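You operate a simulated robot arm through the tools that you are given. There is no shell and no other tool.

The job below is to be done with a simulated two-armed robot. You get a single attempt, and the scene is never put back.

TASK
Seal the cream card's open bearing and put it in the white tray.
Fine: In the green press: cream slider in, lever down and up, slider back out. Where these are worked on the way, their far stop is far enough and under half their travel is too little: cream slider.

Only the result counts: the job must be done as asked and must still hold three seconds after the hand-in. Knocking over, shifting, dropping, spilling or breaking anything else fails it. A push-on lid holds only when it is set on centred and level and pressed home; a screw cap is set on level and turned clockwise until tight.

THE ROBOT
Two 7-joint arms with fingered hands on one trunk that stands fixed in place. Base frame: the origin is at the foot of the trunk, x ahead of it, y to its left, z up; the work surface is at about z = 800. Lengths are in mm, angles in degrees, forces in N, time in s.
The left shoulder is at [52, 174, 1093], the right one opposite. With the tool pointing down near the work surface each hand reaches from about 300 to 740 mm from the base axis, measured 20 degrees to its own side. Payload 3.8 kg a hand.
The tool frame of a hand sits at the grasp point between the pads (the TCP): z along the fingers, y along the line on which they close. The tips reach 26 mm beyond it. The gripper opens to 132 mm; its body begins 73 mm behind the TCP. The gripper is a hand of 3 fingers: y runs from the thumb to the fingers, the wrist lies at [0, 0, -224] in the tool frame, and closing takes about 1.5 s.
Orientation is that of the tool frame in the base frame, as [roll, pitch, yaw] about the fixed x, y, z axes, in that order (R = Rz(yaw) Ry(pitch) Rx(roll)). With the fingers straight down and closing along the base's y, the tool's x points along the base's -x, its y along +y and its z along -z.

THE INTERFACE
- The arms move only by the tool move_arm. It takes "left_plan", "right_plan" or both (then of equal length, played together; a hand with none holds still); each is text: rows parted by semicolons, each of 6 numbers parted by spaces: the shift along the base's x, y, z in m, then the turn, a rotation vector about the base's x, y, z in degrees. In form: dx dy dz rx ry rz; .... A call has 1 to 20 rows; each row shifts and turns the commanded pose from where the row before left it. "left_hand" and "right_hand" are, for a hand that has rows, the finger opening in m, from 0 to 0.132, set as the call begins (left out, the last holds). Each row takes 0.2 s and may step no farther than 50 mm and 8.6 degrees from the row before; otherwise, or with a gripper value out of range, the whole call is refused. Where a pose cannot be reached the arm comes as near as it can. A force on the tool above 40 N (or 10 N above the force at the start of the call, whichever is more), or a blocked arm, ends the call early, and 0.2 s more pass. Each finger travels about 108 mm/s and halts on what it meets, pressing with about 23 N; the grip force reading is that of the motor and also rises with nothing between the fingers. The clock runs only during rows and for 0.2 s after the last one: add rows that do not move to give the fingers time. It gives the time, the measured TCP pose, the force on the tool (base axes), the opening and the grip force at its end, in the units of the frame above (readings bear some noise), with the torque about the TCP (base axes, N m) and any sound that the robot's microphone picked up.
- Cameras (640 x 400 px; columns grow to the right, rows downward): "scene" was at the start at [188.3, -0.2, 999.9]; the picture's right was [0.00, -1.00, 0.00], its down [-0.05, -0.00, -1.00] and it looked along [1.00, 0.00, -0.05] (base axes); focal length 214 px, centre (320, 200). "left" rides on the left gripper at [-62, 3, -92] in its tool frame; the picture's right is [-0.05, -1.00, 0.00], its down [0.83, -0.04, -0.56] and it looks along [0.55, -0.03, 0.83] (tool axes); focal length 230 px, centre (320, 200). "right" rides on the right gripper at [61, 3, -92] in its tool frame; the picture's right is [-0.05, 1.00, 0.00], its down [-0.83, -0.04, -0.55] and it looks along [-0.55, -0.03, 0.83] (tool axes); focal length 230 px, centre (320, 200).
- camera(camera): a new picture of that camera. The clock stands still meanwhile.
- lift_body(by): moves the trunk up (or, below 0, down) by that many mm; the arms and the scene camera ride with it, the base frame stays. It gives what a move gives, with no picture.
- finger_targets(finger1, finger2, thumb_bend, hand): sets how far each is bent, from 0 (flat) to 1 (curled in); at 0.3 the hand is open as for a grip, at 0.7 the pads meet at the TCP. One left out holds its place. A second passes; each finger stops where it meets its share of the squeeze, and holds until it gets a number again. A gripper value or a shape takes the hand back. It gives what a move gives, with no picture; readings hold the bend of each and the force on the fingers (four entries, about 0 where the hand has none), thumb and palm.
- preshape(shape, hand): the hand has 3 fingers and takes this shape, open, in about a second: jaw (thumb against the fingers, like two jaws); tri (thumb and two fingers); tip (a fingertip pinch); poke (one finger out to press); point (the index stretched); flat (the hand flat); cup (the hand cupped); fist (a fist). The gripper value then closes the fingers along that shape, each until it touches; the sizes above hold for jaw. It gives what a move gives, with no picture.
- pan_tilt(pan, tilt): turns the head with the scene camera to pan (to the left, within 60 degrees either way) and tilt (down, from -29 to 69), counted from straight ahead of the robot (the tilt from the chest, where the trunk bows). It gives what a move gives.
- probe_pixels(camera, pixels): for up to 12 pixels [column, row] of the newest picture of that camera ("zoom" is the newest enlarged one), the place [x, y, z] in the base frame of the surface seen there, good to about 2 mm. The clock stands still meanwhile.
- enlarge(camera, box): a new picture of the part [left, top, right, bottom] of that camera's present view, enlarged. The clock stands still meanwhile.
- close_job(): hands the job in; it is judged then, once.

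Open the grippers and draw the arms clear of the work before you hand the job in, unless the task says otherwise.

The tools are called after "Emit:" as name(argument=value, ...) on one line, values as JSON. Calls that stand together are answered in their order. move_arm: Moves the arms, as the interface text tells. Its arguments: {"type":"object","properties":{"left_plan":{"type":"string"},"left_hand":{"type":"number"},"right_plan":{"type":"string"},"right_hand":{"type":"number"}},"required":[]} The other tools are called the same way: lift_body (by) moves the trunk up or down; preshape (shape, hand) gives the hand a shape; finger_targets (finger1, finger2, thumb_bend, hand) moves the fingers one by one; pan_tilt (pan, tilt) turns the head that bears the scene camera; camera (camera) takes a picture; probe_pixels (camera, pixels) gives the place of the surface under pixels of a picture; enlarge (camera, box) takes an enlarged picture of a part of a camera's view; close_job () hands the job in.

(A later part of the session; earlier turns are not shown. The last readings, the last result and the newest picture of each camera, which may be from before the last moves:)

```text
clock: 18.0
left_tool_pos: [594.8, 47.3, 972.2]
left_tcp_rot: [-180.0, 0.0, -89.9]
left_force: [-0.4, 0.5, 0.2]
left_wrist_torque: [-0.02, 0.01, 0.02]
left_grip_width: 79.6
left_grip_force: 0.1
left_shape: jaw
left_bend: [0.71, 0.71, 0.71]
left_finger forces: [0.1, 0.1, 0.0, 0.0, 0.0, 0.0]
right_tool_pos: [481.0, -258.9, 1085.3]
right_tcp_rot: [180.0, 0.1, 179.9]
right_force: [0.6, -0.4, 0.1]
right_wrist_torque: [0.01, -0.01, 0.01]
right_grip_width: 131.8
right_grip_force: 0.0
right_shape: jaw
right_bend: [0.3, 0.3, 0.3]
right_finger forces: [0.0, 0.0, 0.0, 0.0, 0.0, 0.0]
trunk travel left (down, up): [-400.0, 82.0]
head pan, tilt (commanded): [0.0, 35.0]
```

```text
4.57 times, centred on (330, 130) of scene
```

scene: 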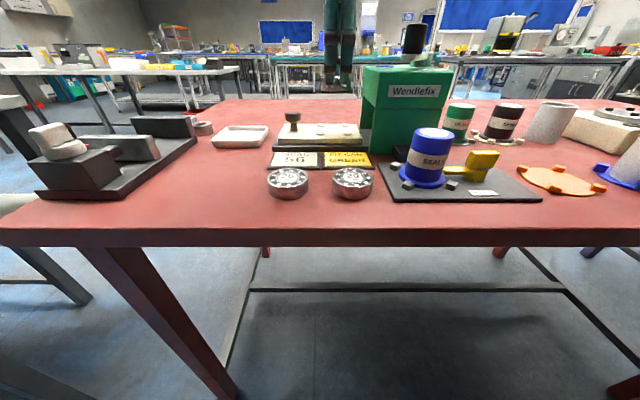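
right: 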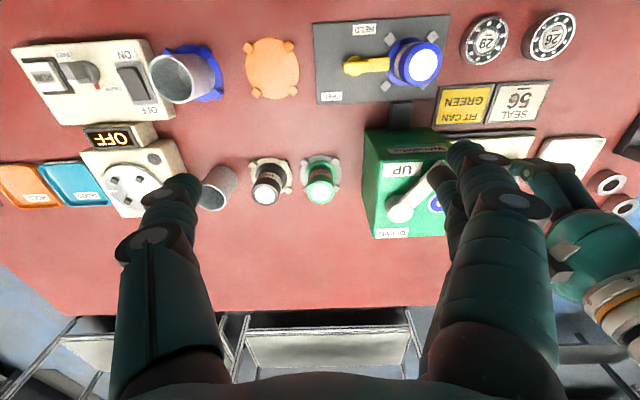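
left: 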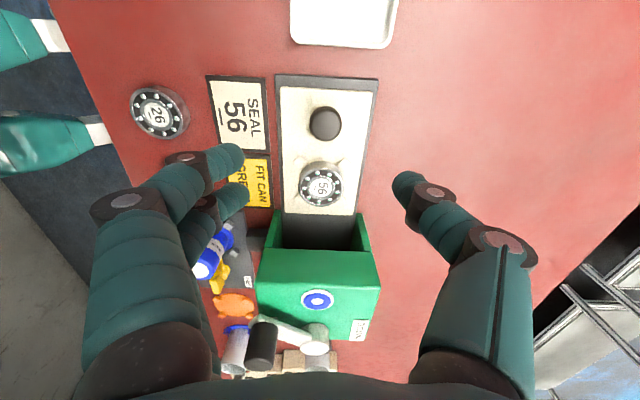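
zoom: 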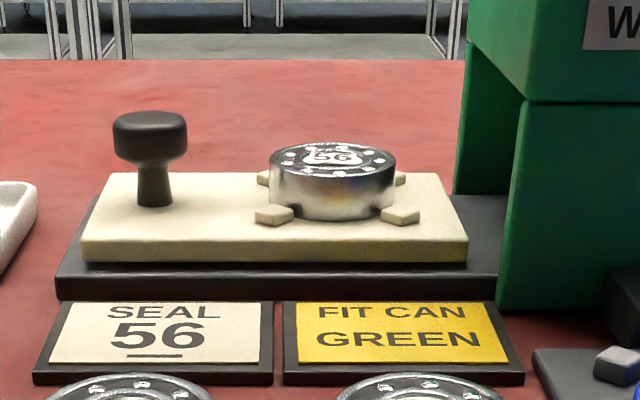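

The knob's head is at (324,124) in the left view. I probe its rim and the press mouth edges and the slider's rail.

Emit:
enlarge(camera="left", box=[250, 70, 410, 270])

Emit:
probe_pixels(camera="left", pixels=[[324, 124], [310, 124], [339, 124], [324, 109], [325, 138], [319, 183], [318, 252], [270, 252], [368, 255], [280, 230], [357, 230], [318, 230]])

Emit:
probe_pixels(camera="scene", pixels=[[292, 117], [292, 122], [292, 131], [285, 117], [301, 117], [362, 110], [371, 125], [366, 95], [362, 80], [373, 110], [377, 75], [437, 78]])

```text
2.00 times, centred on (330, 170) of left
```

zoom: 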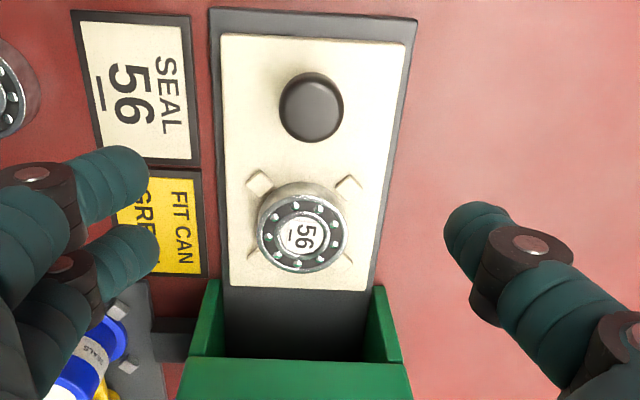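

```text
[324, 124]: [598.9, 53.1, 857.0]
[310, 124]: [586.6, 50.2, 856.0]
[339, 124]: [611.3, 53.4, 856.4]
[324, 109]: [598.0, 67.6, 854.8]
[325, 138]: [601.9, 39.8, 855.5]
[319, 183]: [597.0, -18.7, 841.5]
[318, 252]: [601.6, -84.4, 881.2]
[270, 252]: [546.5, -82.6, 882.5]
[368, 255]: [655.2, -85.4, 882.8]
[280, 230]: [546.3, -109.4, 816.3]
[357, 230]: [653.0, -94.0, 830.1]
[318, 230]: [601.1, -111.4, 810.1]
```

```text
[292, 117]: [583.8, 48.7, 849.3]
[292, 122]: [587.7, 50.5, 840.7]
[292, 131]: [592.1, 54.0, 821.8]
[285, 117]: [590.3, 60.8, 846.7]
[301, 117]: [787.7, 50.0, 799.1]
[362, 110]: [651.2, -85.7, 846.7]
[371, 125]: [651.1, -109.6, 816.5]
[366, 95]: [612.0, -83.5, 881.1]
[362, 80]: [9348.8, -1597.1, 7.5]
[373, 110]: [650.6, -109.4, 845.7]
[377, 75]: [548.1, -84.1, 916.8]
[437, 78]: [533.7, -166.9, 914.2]
```

Knob centre ≈(598.5,53), head 30 mm wide, top z 857; the press mouth is clear from x 546–653 below z 881. I tilt the hand 30° (wrist toward +y) and come down to z≈900 above the knob.

Emit:
move_arm(left_plan="0.0008 0.0011 0 -7.5 0 0; 0.0008 0.0011 0 -7.5 0 0; 0.0008 0.0011 0 -7.5 0 0; 0.0008 0.0011 0 -7.5 0 0; 0 0 -0.03 0 0 0; 0 0 -0.03 0 0 0; 0 0 -0.012 0 0 0; 0 0 0 0 0 0", left_hand=0.075)

Emit:
camera(camera="left")

Emit:
enlarge(camera="scene", box=[220, 60, 400, 170])

```text
clock: 19.8
left_tool_pos: [599.3, 52.6, 900.1]
left_tcp_rot: [-179.9, -30.1, -90.1]
left_force: [0.4, 0.0, 0.7]
left_wrist_torque: [0.02, -0.02, 0.05]
left_grip_width: 75.9
left_grip_force: 0.1
left_shape: jaw
left_bend: [0.72, 0.72, 0.7]
left_finger forces: [0.0, 0.0, 0.0, 0.0, 0.1, 0.0]
right_tool_pos: [481.0, -258.8, 1084.1]
right_tcp_rot: [180.0, 0.2, 180.0]
right_force: [0.5, -0.4, -0.6]
right_wrist_torque: [-0.01, 0.0, -0.02]
right_grip_width: 131.9
right_grip_force: 0.2
right_shape: jaw
right_bend: [0.3, 0.3, 0.3]
right_finger forces: [0.0, 0.1, 0.0, 0.0, 0.0, 0.0]
trunk travel left (down, up): [-400.0, 82.0]
head pan, tilt (commanded): [0.0, 35.0]
```

```text
taken
```

left: 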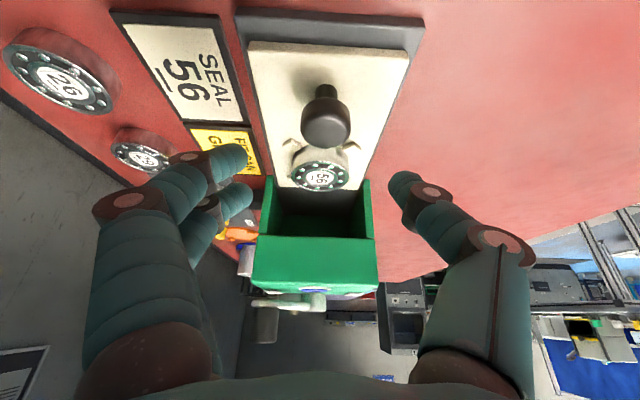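

```text
3.56 times, centred on (310, 115) of scene
```

zoom: 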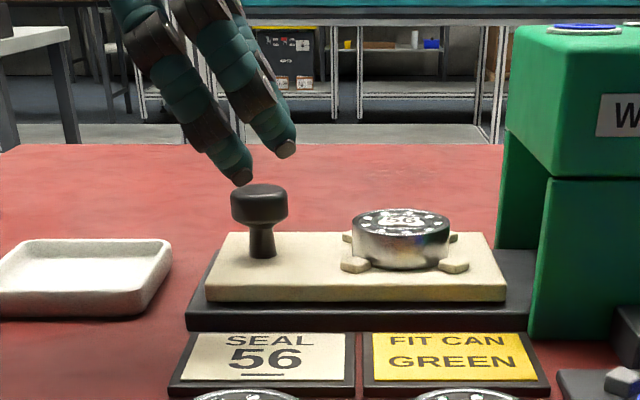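

The hand is aligned over the knob at (326,120). I lower 45 mm so the pads flank the knob head, then close on it.

Emit:
move_arm(left_plan="0 0 -0.015 0 0 0; 0 0 -0.015 0 0 0; 0 0 -0.01 0 0 0; 0 0 -0.005 0 0 0; 0 0 0 0 0 0")

Emit:
camera(camera="left")

Emit:
enlarge(camera="scene", box=[220, 60, 400, 170])

```text
clock: 21.0
left_tool_pos: [597.8, 52.0, 854.3]
left_tcp_rot: [-180.0, -30.0, -90.0]
left_force: [-0.6, 0.2, 0.0]
left_wrist_torque: [-0.02, 0.04, -0.01]
left_grip_width: 75.6
left_grip_force: 0.0
left_shape: jaw
left_bend: [0.72, 0.72, 0.7]
left_finger forces: [0.0, 0.0, 0.0, 0.0, 0.0, 0.1]
right_tool_pos: [481.2, -259.3, 1085.0]
right_tcp_rot: [-180.0, 0.0, 180.0]
right_force: [0.9, -0.2, 0.4]
right_wrist_torque: [-0.01, 0.01, 0.01]
right_grip_width: 131.7
right_grip_force: 0.1
right_shape: jaw
right_bend: [0.3, 0.3, 0.3]
right_finger forces: [0.0, 0.0, 0.0, 0.0, 0.1, 0.1]
trunk travel left (down, up): [-400.0, 82.0]
head pan, tilt (commanded): [0.0, 35.0]
```

```text
taken
```

left: 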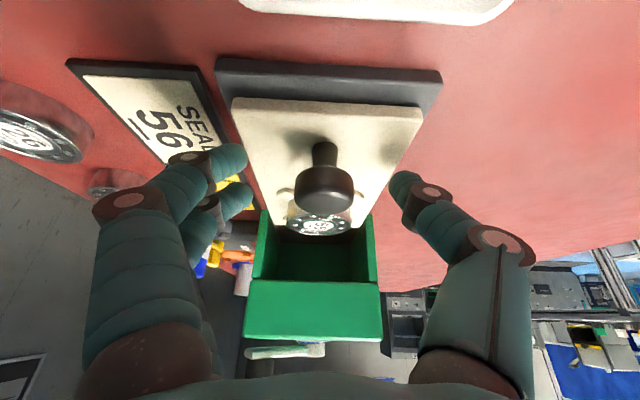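

```text
3.56 times, centred on (310, 115) of scene
```

zoom: 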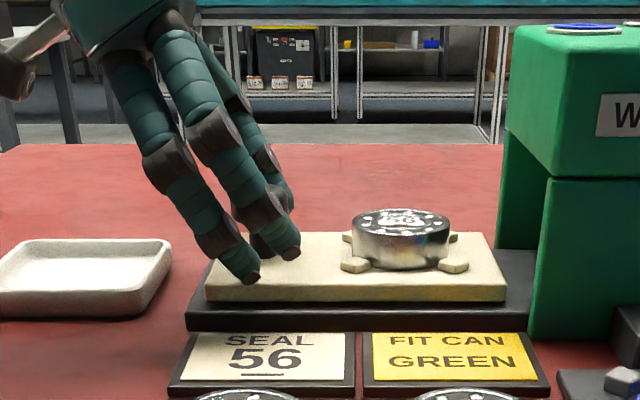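

The lower fingertip (zoom (250,280)) is very close to the plate, so I raise 4 mm and then close on the knob.

Emit:
move_arm(left_plan="0 0 0.004 0 0 0; 0 0 0 0 0 0")

Emit:
move_arm(left_plan="0 0 0 0 0 0; 0 0 0 0 0 0; 0 0 0 0 0 0; 0 0 0 0 0 0; 0 0 0 0 0 0; 0 0 0 0 0 0; 0 0 0 0 0 0", left_hand=0.01)

Emit:
camera(camera="left")

Emit:
enlarge(camera="scene", box=[220, 60, 400, 170])

```text
clock: 21.6
left_tool_pos: [597.2, 53.7, 858.7]
left_tcp_rot: [180.0, -30.0, -90.0]
left_force: [0.5, -0.3, -0.3]
left_wrist_torque: [-0.01, 0.03, 0.02]
left_grip_width: 75.6
left_grip_force: 0.1
left_shape: jaw
left_bend: [0.72, 0.72, 0.7]
left_finger forces: [0.0, 0.0, 0.0, 0.0, 0.0, 0.0]
right_tool_pos: [481.0, -260.2, 1083.9]
right_tcp_rot: [180.0, 0.0, -180.0]
right_force: [-0.2, -0.3, -1.0]
right_wrist_torque: [-0.01, -0.02, -0.01]
right_grip_width: 132.3
right_grip_force: 0.0
right_shape: jaw
right_bend: [0.3, 0.3, 0.3]
right_finger forces: [0.0, 0.0, 0.0, 0.0, 0.0, 0.0]
trunk travel left (down, up): [-400.0, 82.0]
head pan, tilt (commanded): [0.0, 35.0]
```

```text
clock: 23.2
left_tool_pos: [598.6, 51.3, 859.3]
left_tcp_rot: [180.0, -30.0, -89.9]
left_force: [7.0, -6.3, -3.7]
left_wrist_torque: [-0.07, -0.13, -0.03]
left_grip_width: 14.6
left_grip_force: 22.4
left_shape: jaw
left_bend: [0.72, 0.72, 0.7]
left_finger forces: [8.9, 8.3, 0.0, 0.1, 22.6, 0.0]
right_tool_pos: [482.1, -260.7, 1085.3]
right_tcp_rot: [-179.9, 0.0, 179.9]
right_force: [0.7, -0.8, -0.6]
right_wrist_torque: [-0.01, 0.0, -0.02]
right_grip_width: 132.0
right_grip_force: 0.0
right_shape: jaw
right_bend: [0.3, 0.3, 0.3]
right_finger forces: [0.0, 0.0, 0.1, 0.1, 0.0, 0.0]
trunk travel left (down, up): [-400.0, 82.0]
head pan, tilt (commanded): [0.0, 35.0]
```

```text
taken
```

left: 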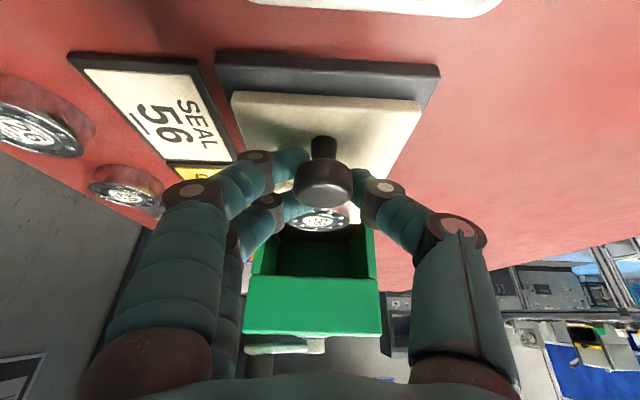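

```text
3.56 times, centred on (310, 115) of scene
```

zoom: 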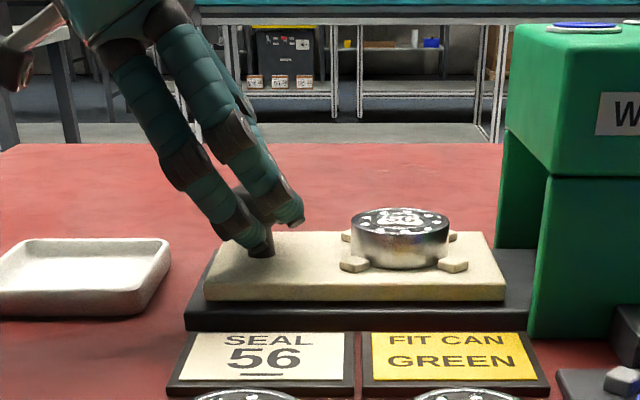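

The knob neck is held (width 14.6, forces 8.9/8.3/22.6 N). I push the slider toward the press in 8 mm steps, first 80 mm.

Emit:
move_arm(left_plan="0 -0.003 0 0 0 0; 0 -0.005 0 0 0 0; 0 -0.008 0 0 0 0; 0 -0.008 0 0 0 0; 0 -0.008 0 0 0 0; 0 -0.008 0 0 0 0; 0 -0.008 0 0 0 0; 0 -0.008 0 0 0 0; 0 -0.008 0 0 0 0; 0 -0.008 0 0 0 0; 0 -0.008 0 0 0 0; 0 0 0 0 0 0")

Emit:
camera(camera="left")

Emit:
enlarge(camera="scene", box=[240, 50, 440, 170])

```text
clock: 25.8
left_tool_pos: [598.0, -27.7, 858.0]
left_tcp_rot: [180.0, -29.9, -90.0]
left_force: [6.9, 0.3, -5.1]
left_wrist_torque: [0.01, -0.08, 0.03]
left_grip_width: 14.5
left_grip_force: 22.9
left_shape: jaw
left_bend: [0.72, 0.72, 0.7]
left_finger forces: [9.7, 7.4, 0.0, 0.1, 20.9, 0.0]
right_tool_pos: [482.4, -259.6, 1083.9]
right_tcp_rot: [179.9, -0.1, -179.9]
right_force: [0.3, 0.3, -1.1]
right_wrist_torque: [-0.04, 0.01, 0.01]
right_grip_width: 132.1
right_grip_force: 0.1
right_shape: jaw
right_bend: [0.3, 0.3, 0.3]
right_finger forces: [0.1, 0.0, 0.0, 0.1, 0.1, 0.0]
trunk travel left (down, up): [-400.0, 82.0]
head pan, tilt (commanded): [0.0, 35.0]
```

```text
taken
```

left: 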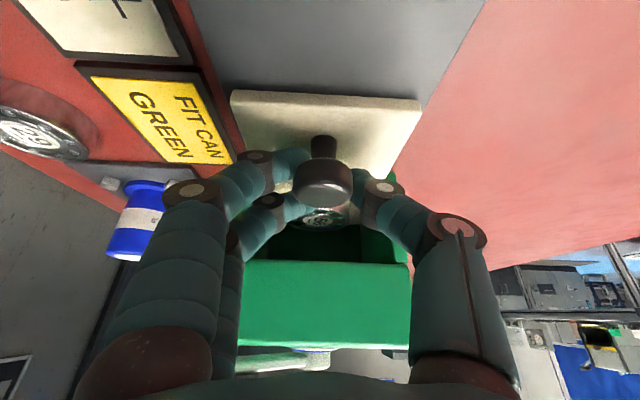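

```text
3.20 times, centred on (340, 110) of scene
```

zoom: 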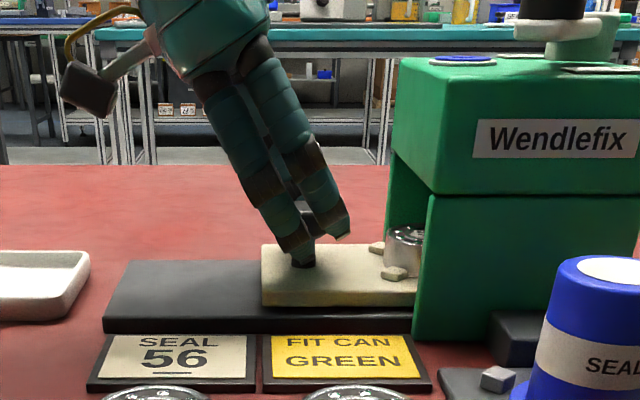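

The slider glides in freely (80 mm so far). I continue 28 mm more in 4 mm steps, watching for the stop.

Emit:
move_arm(left_plan="0 -0.004 0 0 0 0; 0 -0.004 0 0 0 0; 0 -0.004 0 0 0 0; 0 -0.004 0 0 0 0; 0 -0.004 0 0 0 0; 0 -0.004 0 0 0 0; 0 -0.004 0 0 0 0; 0 0 0 0 0 0")

Emit:
enlarge(camera="scene", box=[240, 50, 440, 170])

Emit:
camera(camera="left")

```text
clock: 27.6
left_tool_pos: [599.4, -54.8, 856.8]
left_tcp_rot: [179.9, -30.0, -90.0]
left_force: [9.5, 4.7, -10.3]
left_wrist_torque: [0.14, -0.11, 0.07]
left_grip_width: 11.9
left_grip_force: 23.1
left_shape: jaw
left_bend: [0.72, 0.74, 0.71]
left_finger forces: [9.8, 2.8, 0.1, 0.0, 17.3, 0.0]
right_tool_pos: [482.2, -258.8, 1083.6]
right_tcp_rot: [180.0, 0.0, 179.9]
right_force: [0.8, 0.6, 0.4]
right_wrist_torque: [0.01, -0.01, -0.02]
right_grip_width: 131.8
right_grip_force: 0.0
right_shape: jaw
right_bend: [0.3, 0.3, 0.3]
right_finger forces: [0.0, 0.0, 0.0, 0.0, 0.0, 0.0]
trunk travel left (down, up): [-400.0, 82.0]
head pan, tilt (commanded): [0.0, 35.0]
```

```text
3.20 times, centred on (340, 110) of scene
```

zoom: 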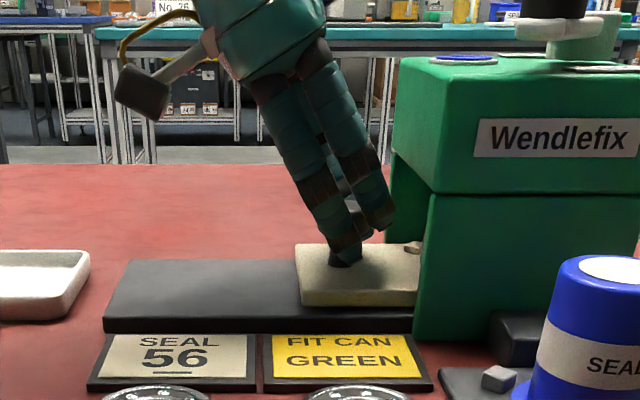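

```text
taken
```

left: 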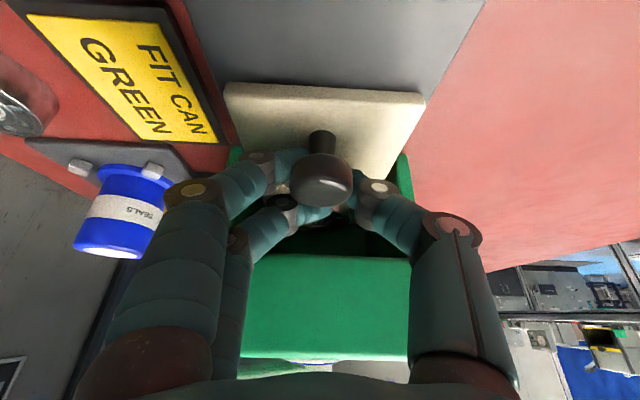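

The plate edge moved about 20 mm of the commanded 28 and the forces shifted, hinting at the stop. I probe the plate's rear edge, the knob and the bearing position.

Emit:
probe_pixels(camera="left", pixels=[[320, 180], [305, 180], [345, 180], [320, 90], [240, 88], [410, 97], [320, 195], [318, 258], [320, 135]])

Emit:
enlarge(camera="scene", box=[320, 90, 400, 150])

Emit:
camera(camera="right")

```text
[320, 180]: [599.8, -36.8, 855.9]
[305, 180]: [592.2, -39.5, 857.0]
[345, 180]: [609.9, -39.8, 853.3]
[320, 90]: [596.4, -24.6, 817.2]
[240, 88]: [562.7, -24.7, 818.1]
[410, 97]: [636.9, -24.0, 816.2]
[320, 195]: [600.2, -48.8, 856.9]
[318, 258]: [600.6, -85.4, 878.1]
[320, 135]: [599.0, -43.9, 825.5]
```

```text
6.67 times, centred on (360, 120) of scene
```

zoom: 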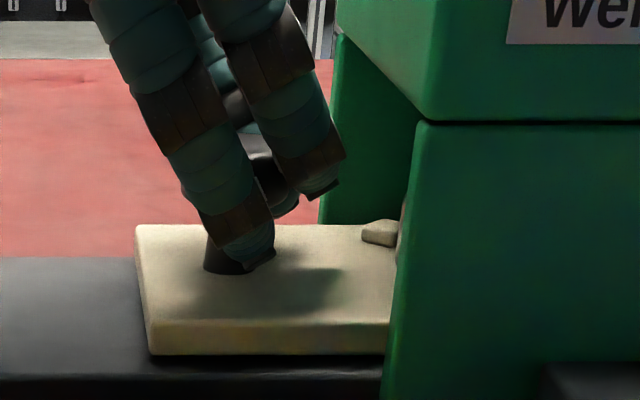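

```text
taken
```

right: 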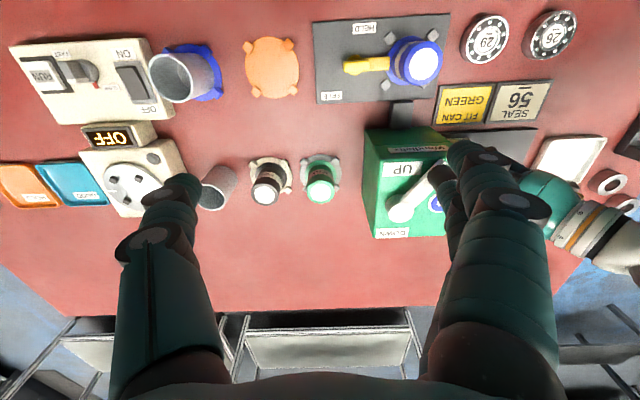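

The plate rear edge is at y≈-25 and the knob at about -47, i.e. ~100 mm of travel. I push 6 mm more to test whether it is truly at its stop.

Emit:
move_arm(left_plan="0 -0.003 0 0 0 0; 0 -0.003 0 0 0 0; 0 0 0 0 0 0")

Emit:
camera(camera="left")

Emit:
enlarge(camera="scene", box=[320, 90, 400, 150])

```text
clock: 28.4
left_tool_pos: [597.2, -63.0, 858.3]
left_tcp_rot: [-180.0, -30.0, -90.1]
left_force: [-5.6, -1.2, -3.7]
left_wrist_torque: [-0.01, 0.08, 0.03]
left_grip_width: 7.6
left_grip_force: 23.4
left_shape: jaw
left_bend: [0.73, 0.75, 0.73]
left_finger forces: [6.7, 0.1, 0.0, 0.0, 0.1, 0.1]
right_tool_pos: [481.2, -259.1, 1085.8]
right_tcp_rot: [-180.0, 0.1, 180.0]
right_force: [0.1, -0.3, 1.2]
right_wrist_torque: [0.02, 0.0, -0.03]
right_grip_width: 132.0
right_grip_force: 0.1
right_shape: jaw
right_bend: [0.3, 0.3, 0.3]
right_finger forces: [0.1, 0.1, 0.0, 0.0, 0.1, 0.0]
trunk travel left (down, up): [-400.0, 82.0]
head pan, tilt (commanded): [0.0, 35.0]
```

```text
taken
```

left: 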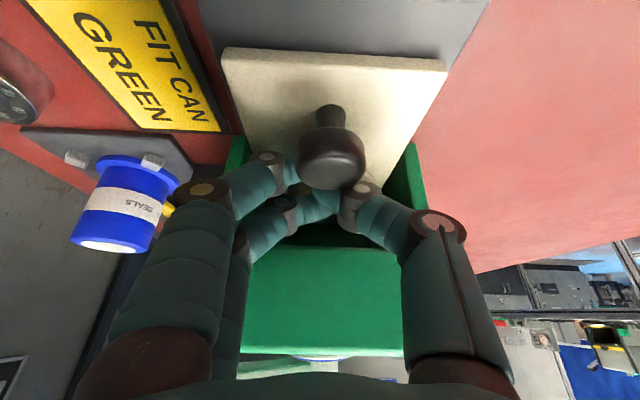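

```text
6.67 times, centred on (360, 120) of scene
```

zoom: 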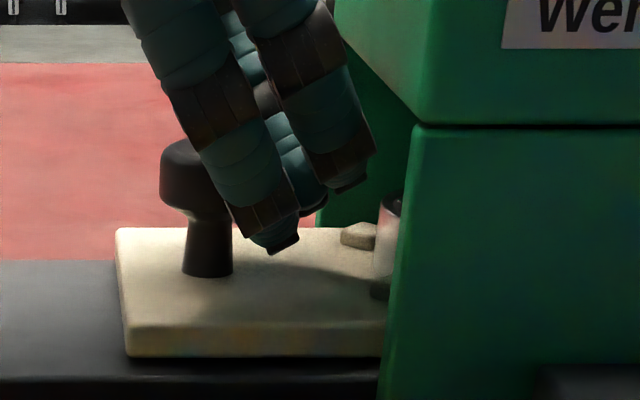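

The fingers slipped past the knob at the stop and squeezed it back about 5 mm; the stop is confirmed. I open to 50 mm and move +y 20 mm to straddle the knob again.

Emit:
move_arm(left_plan="0 0 0 0 0 0; 0 0 0 0 0 0; 0 0 0 0 0 0; 0 0 0 0 0 0; 0 0.005 0.001 0 0 0; 0 0.007 0 0 0 0; 0 0.008 0 0 0 0; 0 0 0 0 0 0", left_hand=0.052)

Emit:
camera(camera="left")

Emit:
enlarge(camera="scene", box=[320, 90, 400, 150])

```text
clock: 30.2
left_tool_pos: [597.8, -41.1, 859.4]
left_tcp_rot: [180.0, -29.9, -90.0]
left_force: [0.3, -0.3, -0.3]
left_wrist_torque: [0.0, -0.01, 0.0]
left_grip_width: 51.4
left_grip_force: 0.0
left_shape: jaw
left_bend: [0.73, 0.73, 0.7]
left_finger forces: [0.0, 0.0, 0.0, 0.0, 0.0, 0.1]
right_tool_pos: [481.5, -258.9, 1085.2]
right_tcp_rot: [180.0, 0.1, 179.9]
right_force: [-0.1, 0.5, 0.1]
right_wrist_torque: [-0.01, -0.02, 0.02]
right_grip_width: 131.9
right_grip_force: 0.0
right_shape: jaw
right_bend: [0.3, 0.3, 0.3]
right_finger forces: [0.0, 0.0, 0.1, 0.0, 0.0, 0.0]
trunk travel left (down, up): [-400.0, 82.0]
head pan, tilt (commanded): [0.0, 35.0]
```

```text
taken
```

left: 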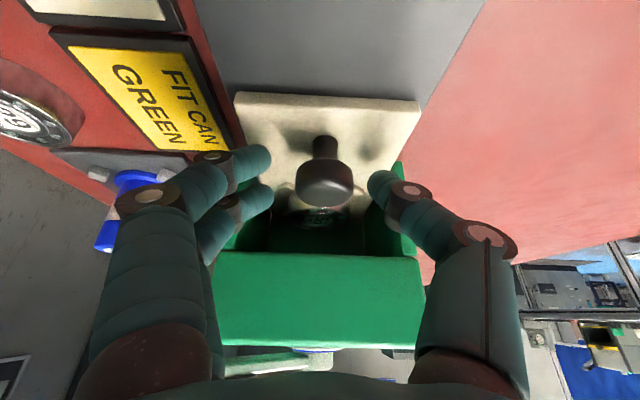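

```text
6.67 times, centred on (360, 120) of scene
```

zoom: 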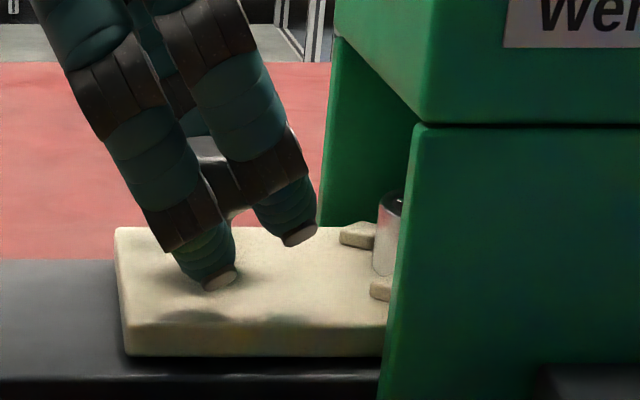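

The knob again sits centred between the fingers at (325,187). I close on it and push the last ~6 mm to the stop.

Emit:
move_arm(left_plan="0 0 0 0 0 0; 0 0 0 0 0 0; 0 0 0 0 0 0; 0 0 0 0 0 0; 0 0 0 0 0 0; 0 -0.003 0 0 0 0; 0 -0.003 0 0 0 0; 0 -0.001 0 0 0 0; 0 0 0 0 0 0", left_hand=0.01)

Emit:
camera(camera="left")

Emit:
enlarge(camera="scene", box=[320, 90, 400, 150])

```text
clock: 32.2
left_tool_pos: [600.1, -47.7, 858.3]
left_tcp_rot: [180.0, -30.0, -90.0]
left_force: [6.3, 2.3, -4.2]
left_wrist_torque: [0.03, -0.14, 0.08]
left_grip_width: 15.5
left_grip_force: 23.5
left_shape: jaw
left_bend: [0.72, 0.72, 0.7]
left_finger forces: [9.6, 7.5, 0.0, 0.1, 21.5, 0.0]
right_tool_pos: [482.5, -259.3, 1085.3]
right_tcp_rot: [180.0, 0.0, 180.0]
right_force: [-0.2, -0.8, 0.4]
right_wrist_torque: [-0.01, 0.0, 0.01]
right_grip_width: 132.1
right_grip_force: 0.1
right_shape: jaw
right_bend: [0.3, 0.3, 0.3]
right_finger forces: [0.1, 0.1, 0.0, 0.0, 0.1, 0.0]
trunk travel left (down, up): [-400.0, 82.0]
head pan, tilt (commanded): [0.0, 35.0]
```

```text
taken
```

left: 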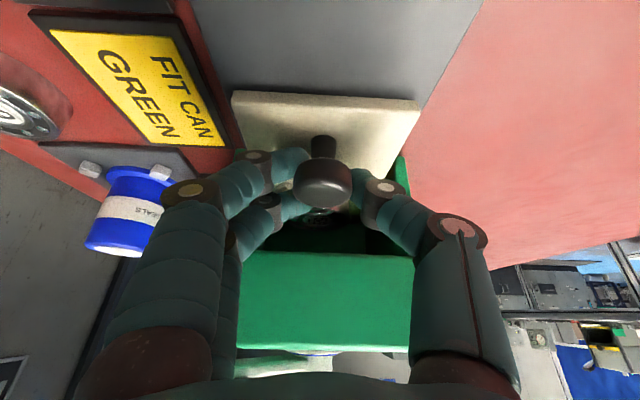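

```text
6.67 times, centred on (360, 120) of scene
```

zoom: 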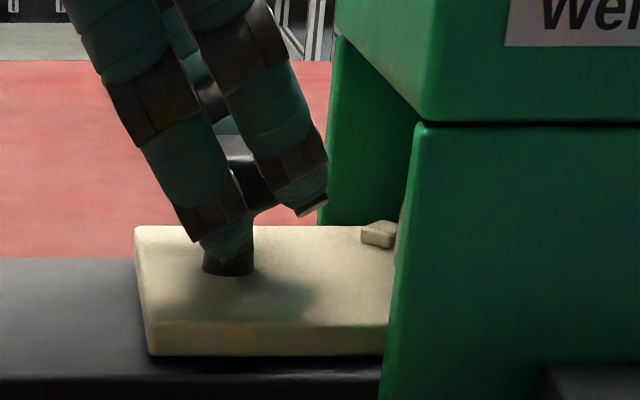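

The plate edge is back at its stop position (zoom column 135). I open and withdraw the left hand along its own axis, then away toward +y.

Emit:
move_arm(left_plan="0 0 0 0 0 0; 0 0 0 0 0 0; 0 0 0 0 0 0; 0 0 0 0 0 0; 0 0.005 0.0087 0 0 0; 0 0.01 0.0173 0 0 0; 0 0.015 0.026 0 0 0; 0 0.02 0.03 0 0 0; 0 0.03 0.03 0 0 0; 0 0.04 0.01 0 0 0; 0 0.04 0.01 0 0 0; 0 0 0 0 0 0", left_hand=0.055)

Emit:
enlarge(camera="scene", box=[260, 40, 460, 170])

Emit:
camera(camera="left")

```text
clock: 34.8
left_tool_pos: [596.9, 112.4, 991.4]
left_tcp_rot: [180.0, -30.0, -90.0]
left_force: [0.2, 0.3, 0.5]
left_wrist_torque: [-0.02, 0.01, -0.01]
left_grip_width: 54.6
left_grip_force: 0.1
left_shape: jaw
left_bend: [0.73, 0.73, 0.7]
left_finger forces: [0.0, 0.0, 0.0, 0.0, 0.0, 0.0]
right_tool_pos: [482.4, -261.3, 1085.8]
right_tcp_rot: [179.9, -0.1, -180.0]
right_force: [0.4, -0.9, -1.2]
right_wrist_torque: [0.02, 0.02, 0.0]
right_grip_width: 131.7
right_grip_force: 0.1
right_shape: jaw
right_bend: [0.3, 0.3, 0.3]
right_finger forces: [0.0, 0.0, 0.1, 0.0, 0.0, 0.0]
trunk travel left (down, up): [-400.0, 82.0]
head pan, tilt (commanded): [0.0, 35.0]
```

```text
3.08 times, centred on (360, 105) of scene
```

zoom: 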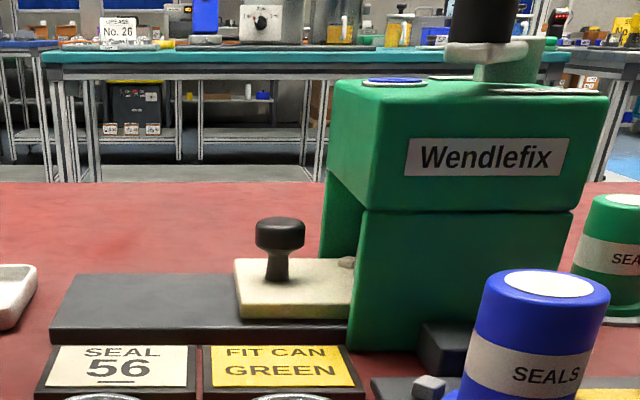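

```text
taken
```

left: 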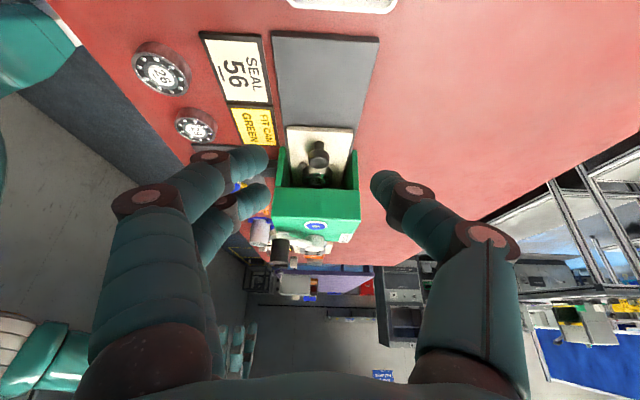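

The slider stays in at its stop. Now the lever: I move the right hand above the lever knob at about (550,-130) and look down with its camera.

Emit:
move_arm(right_plan="0.012 0.022 0 0 0 0; 0.012 0.022 0 0 0 0; 0.012 0.022 0 0 0 0; 0.012 0.022 -0.01 0 0 0; 0.01 0.021 -0.02 0 0 0; 0.01 0.021 -0.01 0 0 0; 0 0 0 0 0 0", right_hand=0.08)

Emit:
camera(camera="right")

Emit:
pan_tilt(pan=-15, tilt=15)

Emit:
camera(camera="scene")

```text
clock: 36.4
left_tool_pos: [598.0, 112.3, 992.2]
left_tcp_rot: [-179.9, -30.0, -90.0]
left_force: [-0.1, -0.1, -1.3]
left_wrist_torque: [0.0, -0.03, 0.01]
left_grip_width: 54.7
left_grip_force: 0.0
left_shape: jaw
left_bend: [0.73, 0.73, 0.7]
left_finger forces: [0.0, 0.0, 0.1, 0.1, 0.0, 0.0]
right_tool_pos: [549.0, -129.0, 1045.8]
right_tcp_rot: [-180.0, 0.1, 180.0]
right_force: [-0.2, -0.3, -0.3]
right_wrist_torque: [-0.02, 0.0, 0.01]
right_grip_width: 80.5
right_grip_force: 0.1
right_shape: jaw
right_bend: [0.71, 0.71, 0.71]
right_finger forces: [0.0, 0.0, 0.0, 0.0, 0.0, 0.0]
trunk travel left (down, up): [-400.0, 82.0]
head pan, tilt (commanded): [0.0, 35.0]
```

```text
taken
```

right: 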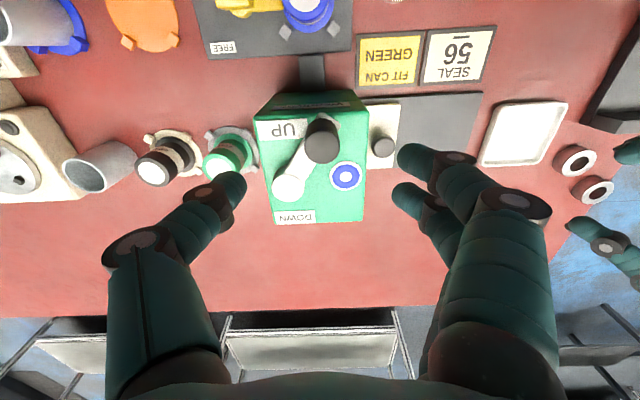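

```text
clock: 37.2
left_tool_pos: [598.0, 110.4, 991.3]
left_tcp_rot: [-179.9, -30.1, -90.0]
left_force: [-0.4, 1.1, -0.5]
left_wrist_torque: [-0.02, 0.01, 0.05]
left_grip_width: 54.5
left_grip_force: 0.0
left_shape: jaw
left_bend: [0.73, 0.73, 0.7]
left_finger forces: [0.1, 0.0, 0.0, 0.0, 0.0, 0.0]
right_tool_pos: [548.0, -130.3, 1045.4]
right_tcp_rot: [180.0, 0.1, -179.9]
right_force: [0.9, -0.3, -0.6]
right_wrist_torque: [0.02, 0.01, -0.01]
right_grip_width: 80.5
right_grip_force: 0.0
right_shape: jaw
right_bend: [0.71, 0.71, 0.71]
right_finger forces: [0.0, 0.0, 0.0, 0.0, 0.0, 0.0]
trunk travel left (down, up): [-400.0, 82.0]
head pan, tilt (commanded): [-15.0, 15.0]
```

```text
taken
```

scene: 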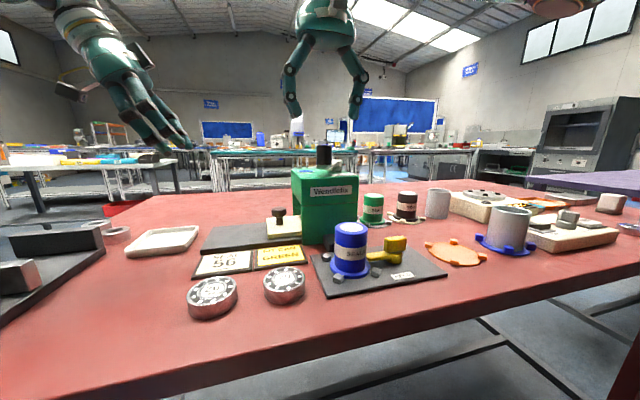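

The lever knob top shows at (323,139) in the right view with the pivot at (288,188). I zoom and probe to place both precisely.

Emit:
enlarge(camera="right", box=[240, 80, 400, 230])

Emit:
probe_pixels(camera="zoom", pixels=[[332, 160], [296, 162], [372, 158], [332, 128], [333, 196], [238, 280], [206, 280], [268, 278], [238, 300], [330, 105], [290, 215], [380, 100]])

Emit:
enlarge(camera="scene", box=[270, 130, 390, 250])

```text
2.67 times, centred on (320, 155) of right
```

zoom: 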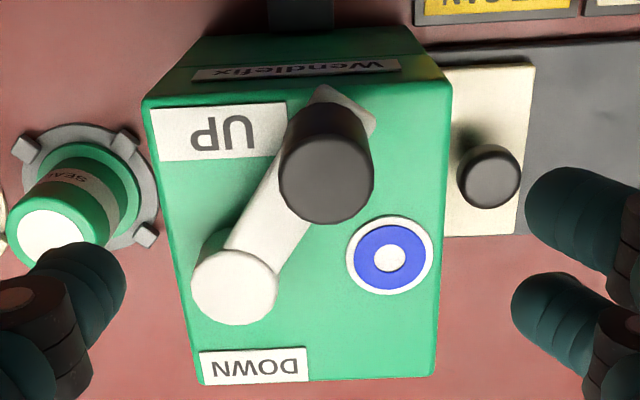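

```text
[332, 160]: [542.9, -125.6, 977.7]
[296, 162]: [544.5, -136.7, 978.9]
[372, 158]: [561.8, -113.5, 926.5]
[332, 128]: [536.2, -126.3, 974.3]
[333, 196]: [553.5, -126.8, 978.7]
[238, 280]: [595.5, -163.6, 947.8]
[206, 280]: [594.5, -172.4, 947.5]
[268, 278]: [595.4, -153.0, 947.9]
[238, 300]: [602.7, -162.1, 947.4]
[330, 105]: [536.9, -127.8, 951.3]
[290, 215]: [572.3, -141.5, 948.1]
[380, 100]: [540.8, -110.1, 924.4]
```

```text
3.33 times, centred on (330, 190) of scene
```

zoom: 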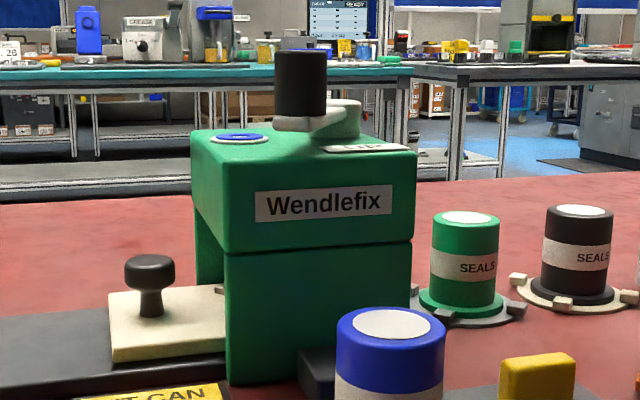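

Knob centre ≈(548.3,-127.5), top z 979, pivot ≈(598,-164), arm about 62 mm. I lower the right hand so tips reach z≈955 around the knob and close.

Emit:
move_arm(right_plan="0 0.0015 -0.02 0 0 0; 0 0 -0.02 0 0 0; 0 0 -0.015 0 0 0; 0 0 -0.009 0 0 0; 0 0 0 0 0 0")

Emit:
camera(camera="right")

Emit:
enlarge(camera="scene", box=[260, 80, 400, 220])

```text
clock: 38.4
left_tool_pos: [597.6, 113.0, 991.4]
left_tcp_rot: [-179.9, -29.9, -90.0]
left_force: [-0.1, 0.7, 0.6]
left_wrist_torque: [0.02, -0.03, 0.02]
left_grip_width: 54.4
left_grip_force: 0.0
left_shape: jaw
left_bend: [0.73, 0.73, 0.7]
left_finger forces: [0.1, 0.0, 0.1, 0.1, 0.0, 0.0]
right_tool_pos: [548.8, -127.4, 981.5]
right_tcp_rot: [180.0, 0.1, 179.9]
right_force: [-0.9, 0.3, -1.0]
right_wrist_torque: [-0.02, -0.02, -0.04]
right_grip_width: 80.3
right_grip_force: 0.0
right_shape: jaw
right_bend: [0.71, 0.71, 0.71]
right_finger forces: [0.0, 0.1, 0.0, 0.0, 0.1, 0.0]
trunk travel left (down, up): [-400.0, 82.0]
head pan, tilt (commanded): [-15.0, 15.0]
```

```text
taken
```

right: 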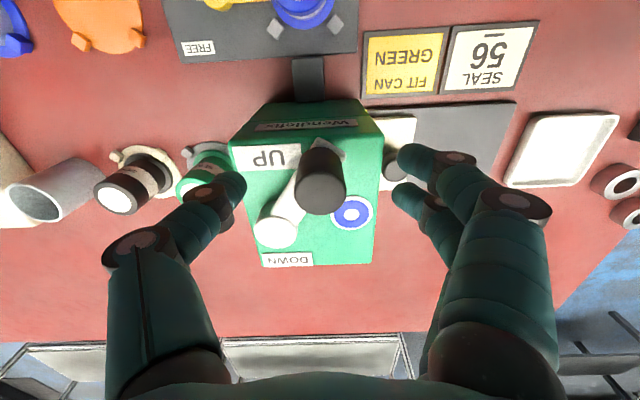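

```text
2.86 times, centred on (330, 150) of scene
```

zoom: 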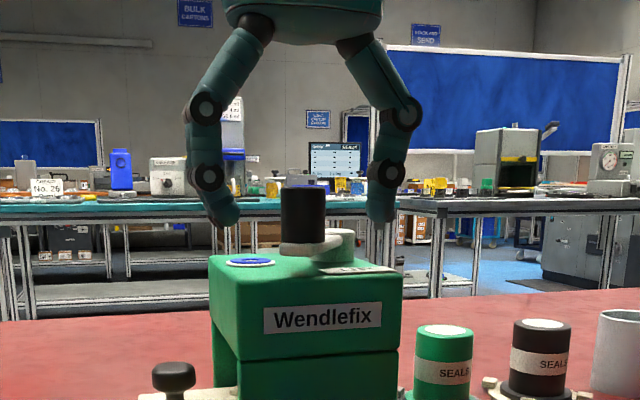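

The knob stands centred between thumb and fingers at (320,195). I close the right hand on it.

Emit:
move_arm(right_plan="0 0 0 0 0 0; 0 0 0 0 0 0; 0 0 0 0 0 0; 0 0 0 0 0 0; 0 0 0 0 0 0; 0 0 0 0 0 0; 0 0 0 0 0 0", right_hand=0.01)

Emit:
camera(camera="right")

```text
clock: 40.0
left_tool_pos: [597.8, 112.7, 990.6]
left_tcp_rot: [-180.0, -30.0, -90.0]
left_force: [0.6, -0.1, 0.4]
left_wrist_torque: [-0.04, -0.01, 0.02]
left_grip_width: 54.8
left_grip_force: 0.0
left_shape: jaw
left_bend: [0.73, 0.73, 0.7]
left_finger forces: [0.1, 0.0, 0.1, 0.0, 0.0, 0.0]
right_tool_pos: [548.2, -126.8, 980.5]
right_tcp_rot: [179.9, -0.1, 180.0]
right_force: [-0.5, -0.6, -3.1]
right_wrist_torque: [-0.02, 0.04, -0.03]
right_grip_width: 17.3
right_grip_force: 23.0
right_shape: jaw
right_bend: [0.72, 0.72, 0.7]
right_finger forces: [9.1, 11.1, 0.0, 0.0, 21.1, 0.0]
trunk travel left (down, up): [-400.0, 82.0]
head pan, tilt (commanded): [-15.0, 15.0]
```

```text
taken
```

right: 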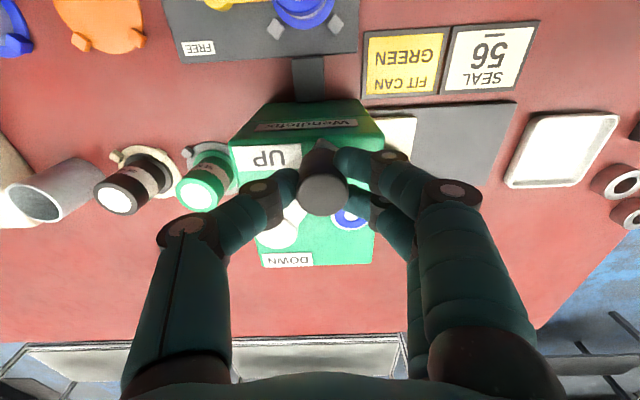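

Grip forces 9.1/11.1/21.1 N on the lever knob. I start the swing along the arc from UP toward DOWN, three small steps, and check the forces.

Emit:
move_arm(right_plan="0.0052 0.0061 0 0 0 0; 0.0064 0.0058 0 0 0 0; 0.0072 0.0048 0 0 0 0; 0 0 0 0 0 0")

Emit:
camera(camera="right")

```text
clock: 41.0
left_tool_pos: [597.1, 111.7, 992.3]
left_tcp_rot: [-179.9, -30.0, -90.1]
left_force: [-0.5, 0.1, -0.1]
left_wrist_torque: [-0.01, -0.01, 0.02]
left_grip_width: 54.3
left_grip_force: 0.0
left_shape: jaw
left_bend: [0.73, 0.73, 0.7]
left_finger forces: [0.1, 0.0, 0.0, 0.0, 0.0, 0.1]
right_tool_pos: [567.0, -112.9, 980.1]
right_tcp_rot: [179.9, 0.0, -179.9]
right_force: [-6.0, -2.1, -6.1]
right_wrist_torque: [-0.07, 0.16, -0.37]
right_grip_width: 16.0
right_grip_force: 23.3
right_shape: jaw
right_bend: [0.72, 0.72, 0.7]
right_finger forces: [9.9, 12.1, 0.0, 0.1, 22.9, 0.1]
trunk travel left (down, up): [-400.0, 82.0]
head pan, tilt (commanded): [-15.0, 15.0]
```

```text
taken
```

right: 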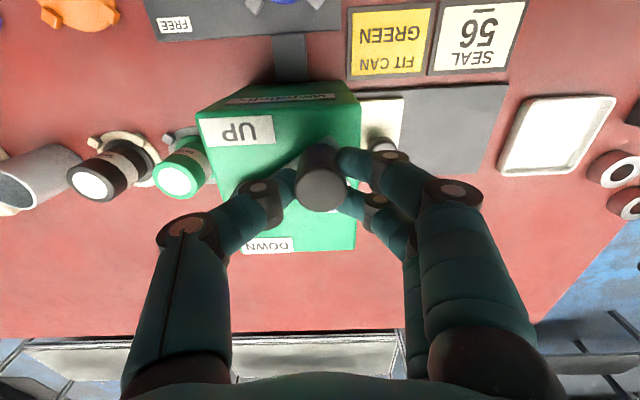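

The lever follows with about 6 N. I continue along the arc for five more steps.

Emit:
move_arm(right_plan="0.0077 0.0038 0 0 0 -4; 0.0083 0.0027 0 0 0 -4; 0.0084 0.0015 0 0 0 -4; 0.0087 0.0003 0 0 0 -4; 0.0085 -0.0009 0 0 0 -4; 0 0 0 0 0 0")

Emit:
camera(camera="right")

```text
clock: 42.4
left_tool_pos: [597.1, 111.8, 992.3]
left_tcp_rot: [180.0, -30.0, -89.9]
left_force: [0.4, -0.5, 0.3]
left_wrist_torque: [0.01, -0.01, -0.02]
left_grip_width: 54.4
left_grip_force: 0.0
left_shape: jaw
left_bend: [0.73, 0.73, 0.7]
left_finger forces: [0.1, 0.0, 0.1, 0.0, 0.1, 0.0]
right_tool_pos: [609.1, -103.9, 981.7]
right_tcp_rot: [-180.0, 0.2, 159.9]
right_force: [-2.9, -1.0, -5.2]
right_wrist_torque: [-0.01, 0.07, -0.23]
right_grip_width: 15.5
right_grip_force: 23.3
right_shape: jaw
right_bend: [0.72, 0.73, 0.7]
right_finger forces: [12.5, 6.2, 0.0, 0.1, 17.8, 0.0]
trunk travel left (down, up): [-400.0, 82.0]
head pan, tilt (commanded): [-15.0, 15.0]
```

```text
taken
```

right: 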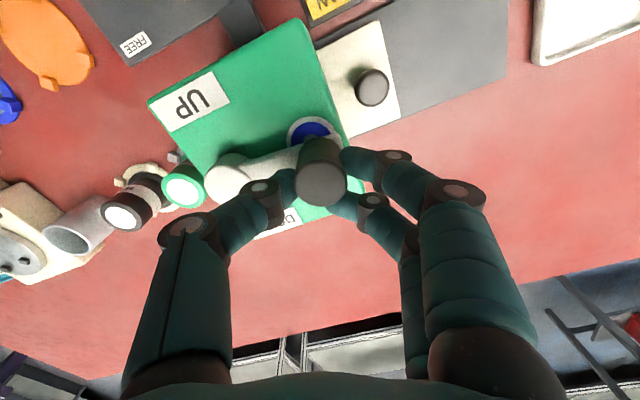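

The lever is past mid-travel with low forces. I continue toward DOWN in smaller batches.

Emit:
move_arm(right_plan="0.0084 -0.0021 0 0 0 -4; 0.008 -0.0033 0 0 0 -4; 0.0075 -0.0043 0 0 0 -4; 0.0068 -0.0053 0 0 0 -4; 0 0 0 0 0 0")

Emit:
camera(camera="right")

```text
clock: 43.6
left_tool_pos: [599.2, 113.4, 990.7]
left_tcp_rot: [-180.0, -30.0, -89.9]
left_force: [0.4, -0.7, 0.3]
left_wrist_torque: [-0.03, 0.03, -0.01]
left_grip_width: 54.7
left_grip_force: 0.0
left_shape: jaw
left_bend: [0.73, 0.73, 0.7]
left_finger forces: [0.0, 0.0, 0.0, 0.0, 0.1, 0.0]
right_tool_pos: [640.4, -118.6, 981.4]
right_tcp_rot: [-180.0, 0.1, 143.9]
right_force: [1.1, -0.3, 0.2]
right_wrist_torque: [-0.01, -0.02, -0.03]
right_grip_width: 8.8
right_grip_force: 22.4
right_shape: jaw
right_bend: [0.74, 0.75, 0.73]
right_finger forces: [0.1, 0.1, 0.0, 0.1, 0.0, 0.0]
trunk travel left (down, up): [-400.0, 82.0]
head pan, tilt (commanded): [-15.0, 15.0]
```

```text
taken
```

right: 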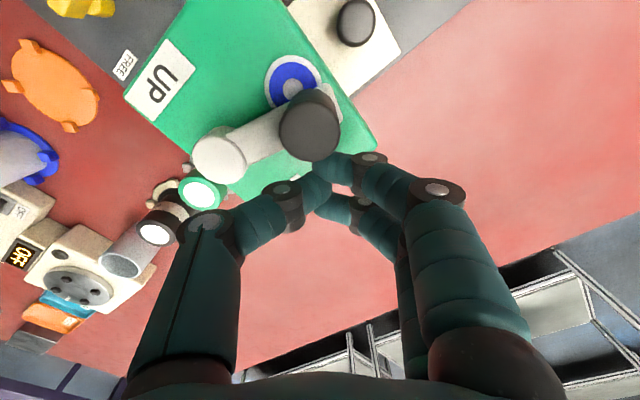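

The fingers slipped off: forces are zero and the lever knob sits behind the hand at (309,125). I probe the knob and pivot to find the lever angle.

Emit:
enlarge(camera="right", box=[170, 40, 400, 220])

Emit:
probe_pixels(camera="right", pixels=[[310, 130], [285, 130], [335, 130], [310, 105], [310, 155], [218, 158], [195, 158], [240, 160], [218, 178], [293, 82]])

Emit:
enlarge(camera="scene", box=[260, 100, 400, 240])

```text
2.22 times, centred on (285, 130) of right
```

zoom: 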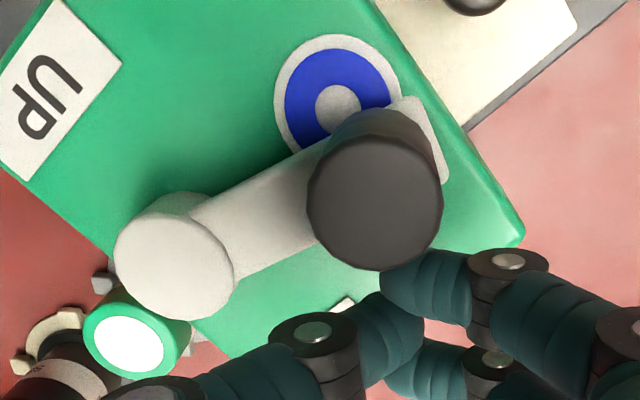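

```text
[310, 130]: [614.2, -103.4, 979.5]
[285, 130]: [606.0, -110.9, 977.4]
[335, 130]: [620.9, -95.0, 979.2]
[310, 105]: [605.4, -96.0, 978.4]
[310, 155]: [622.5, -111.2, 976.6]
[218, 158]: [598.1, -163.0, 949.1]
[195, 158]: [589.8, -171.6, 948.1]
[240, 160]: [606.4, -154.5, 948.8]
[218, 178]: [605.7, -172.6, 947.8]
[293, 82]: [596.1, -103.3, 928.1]
```

```text
2.86 times, centred on (330, 170) of scene
```

zoom: 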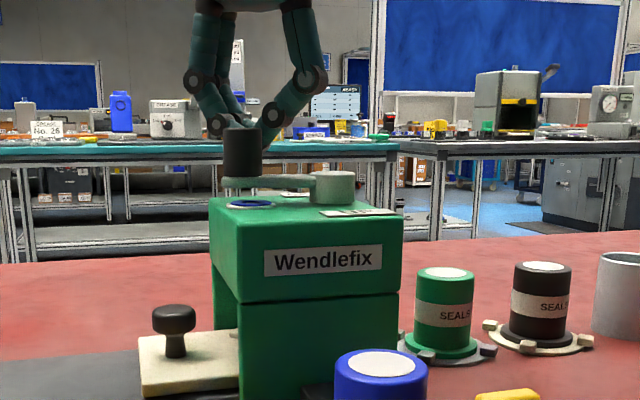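

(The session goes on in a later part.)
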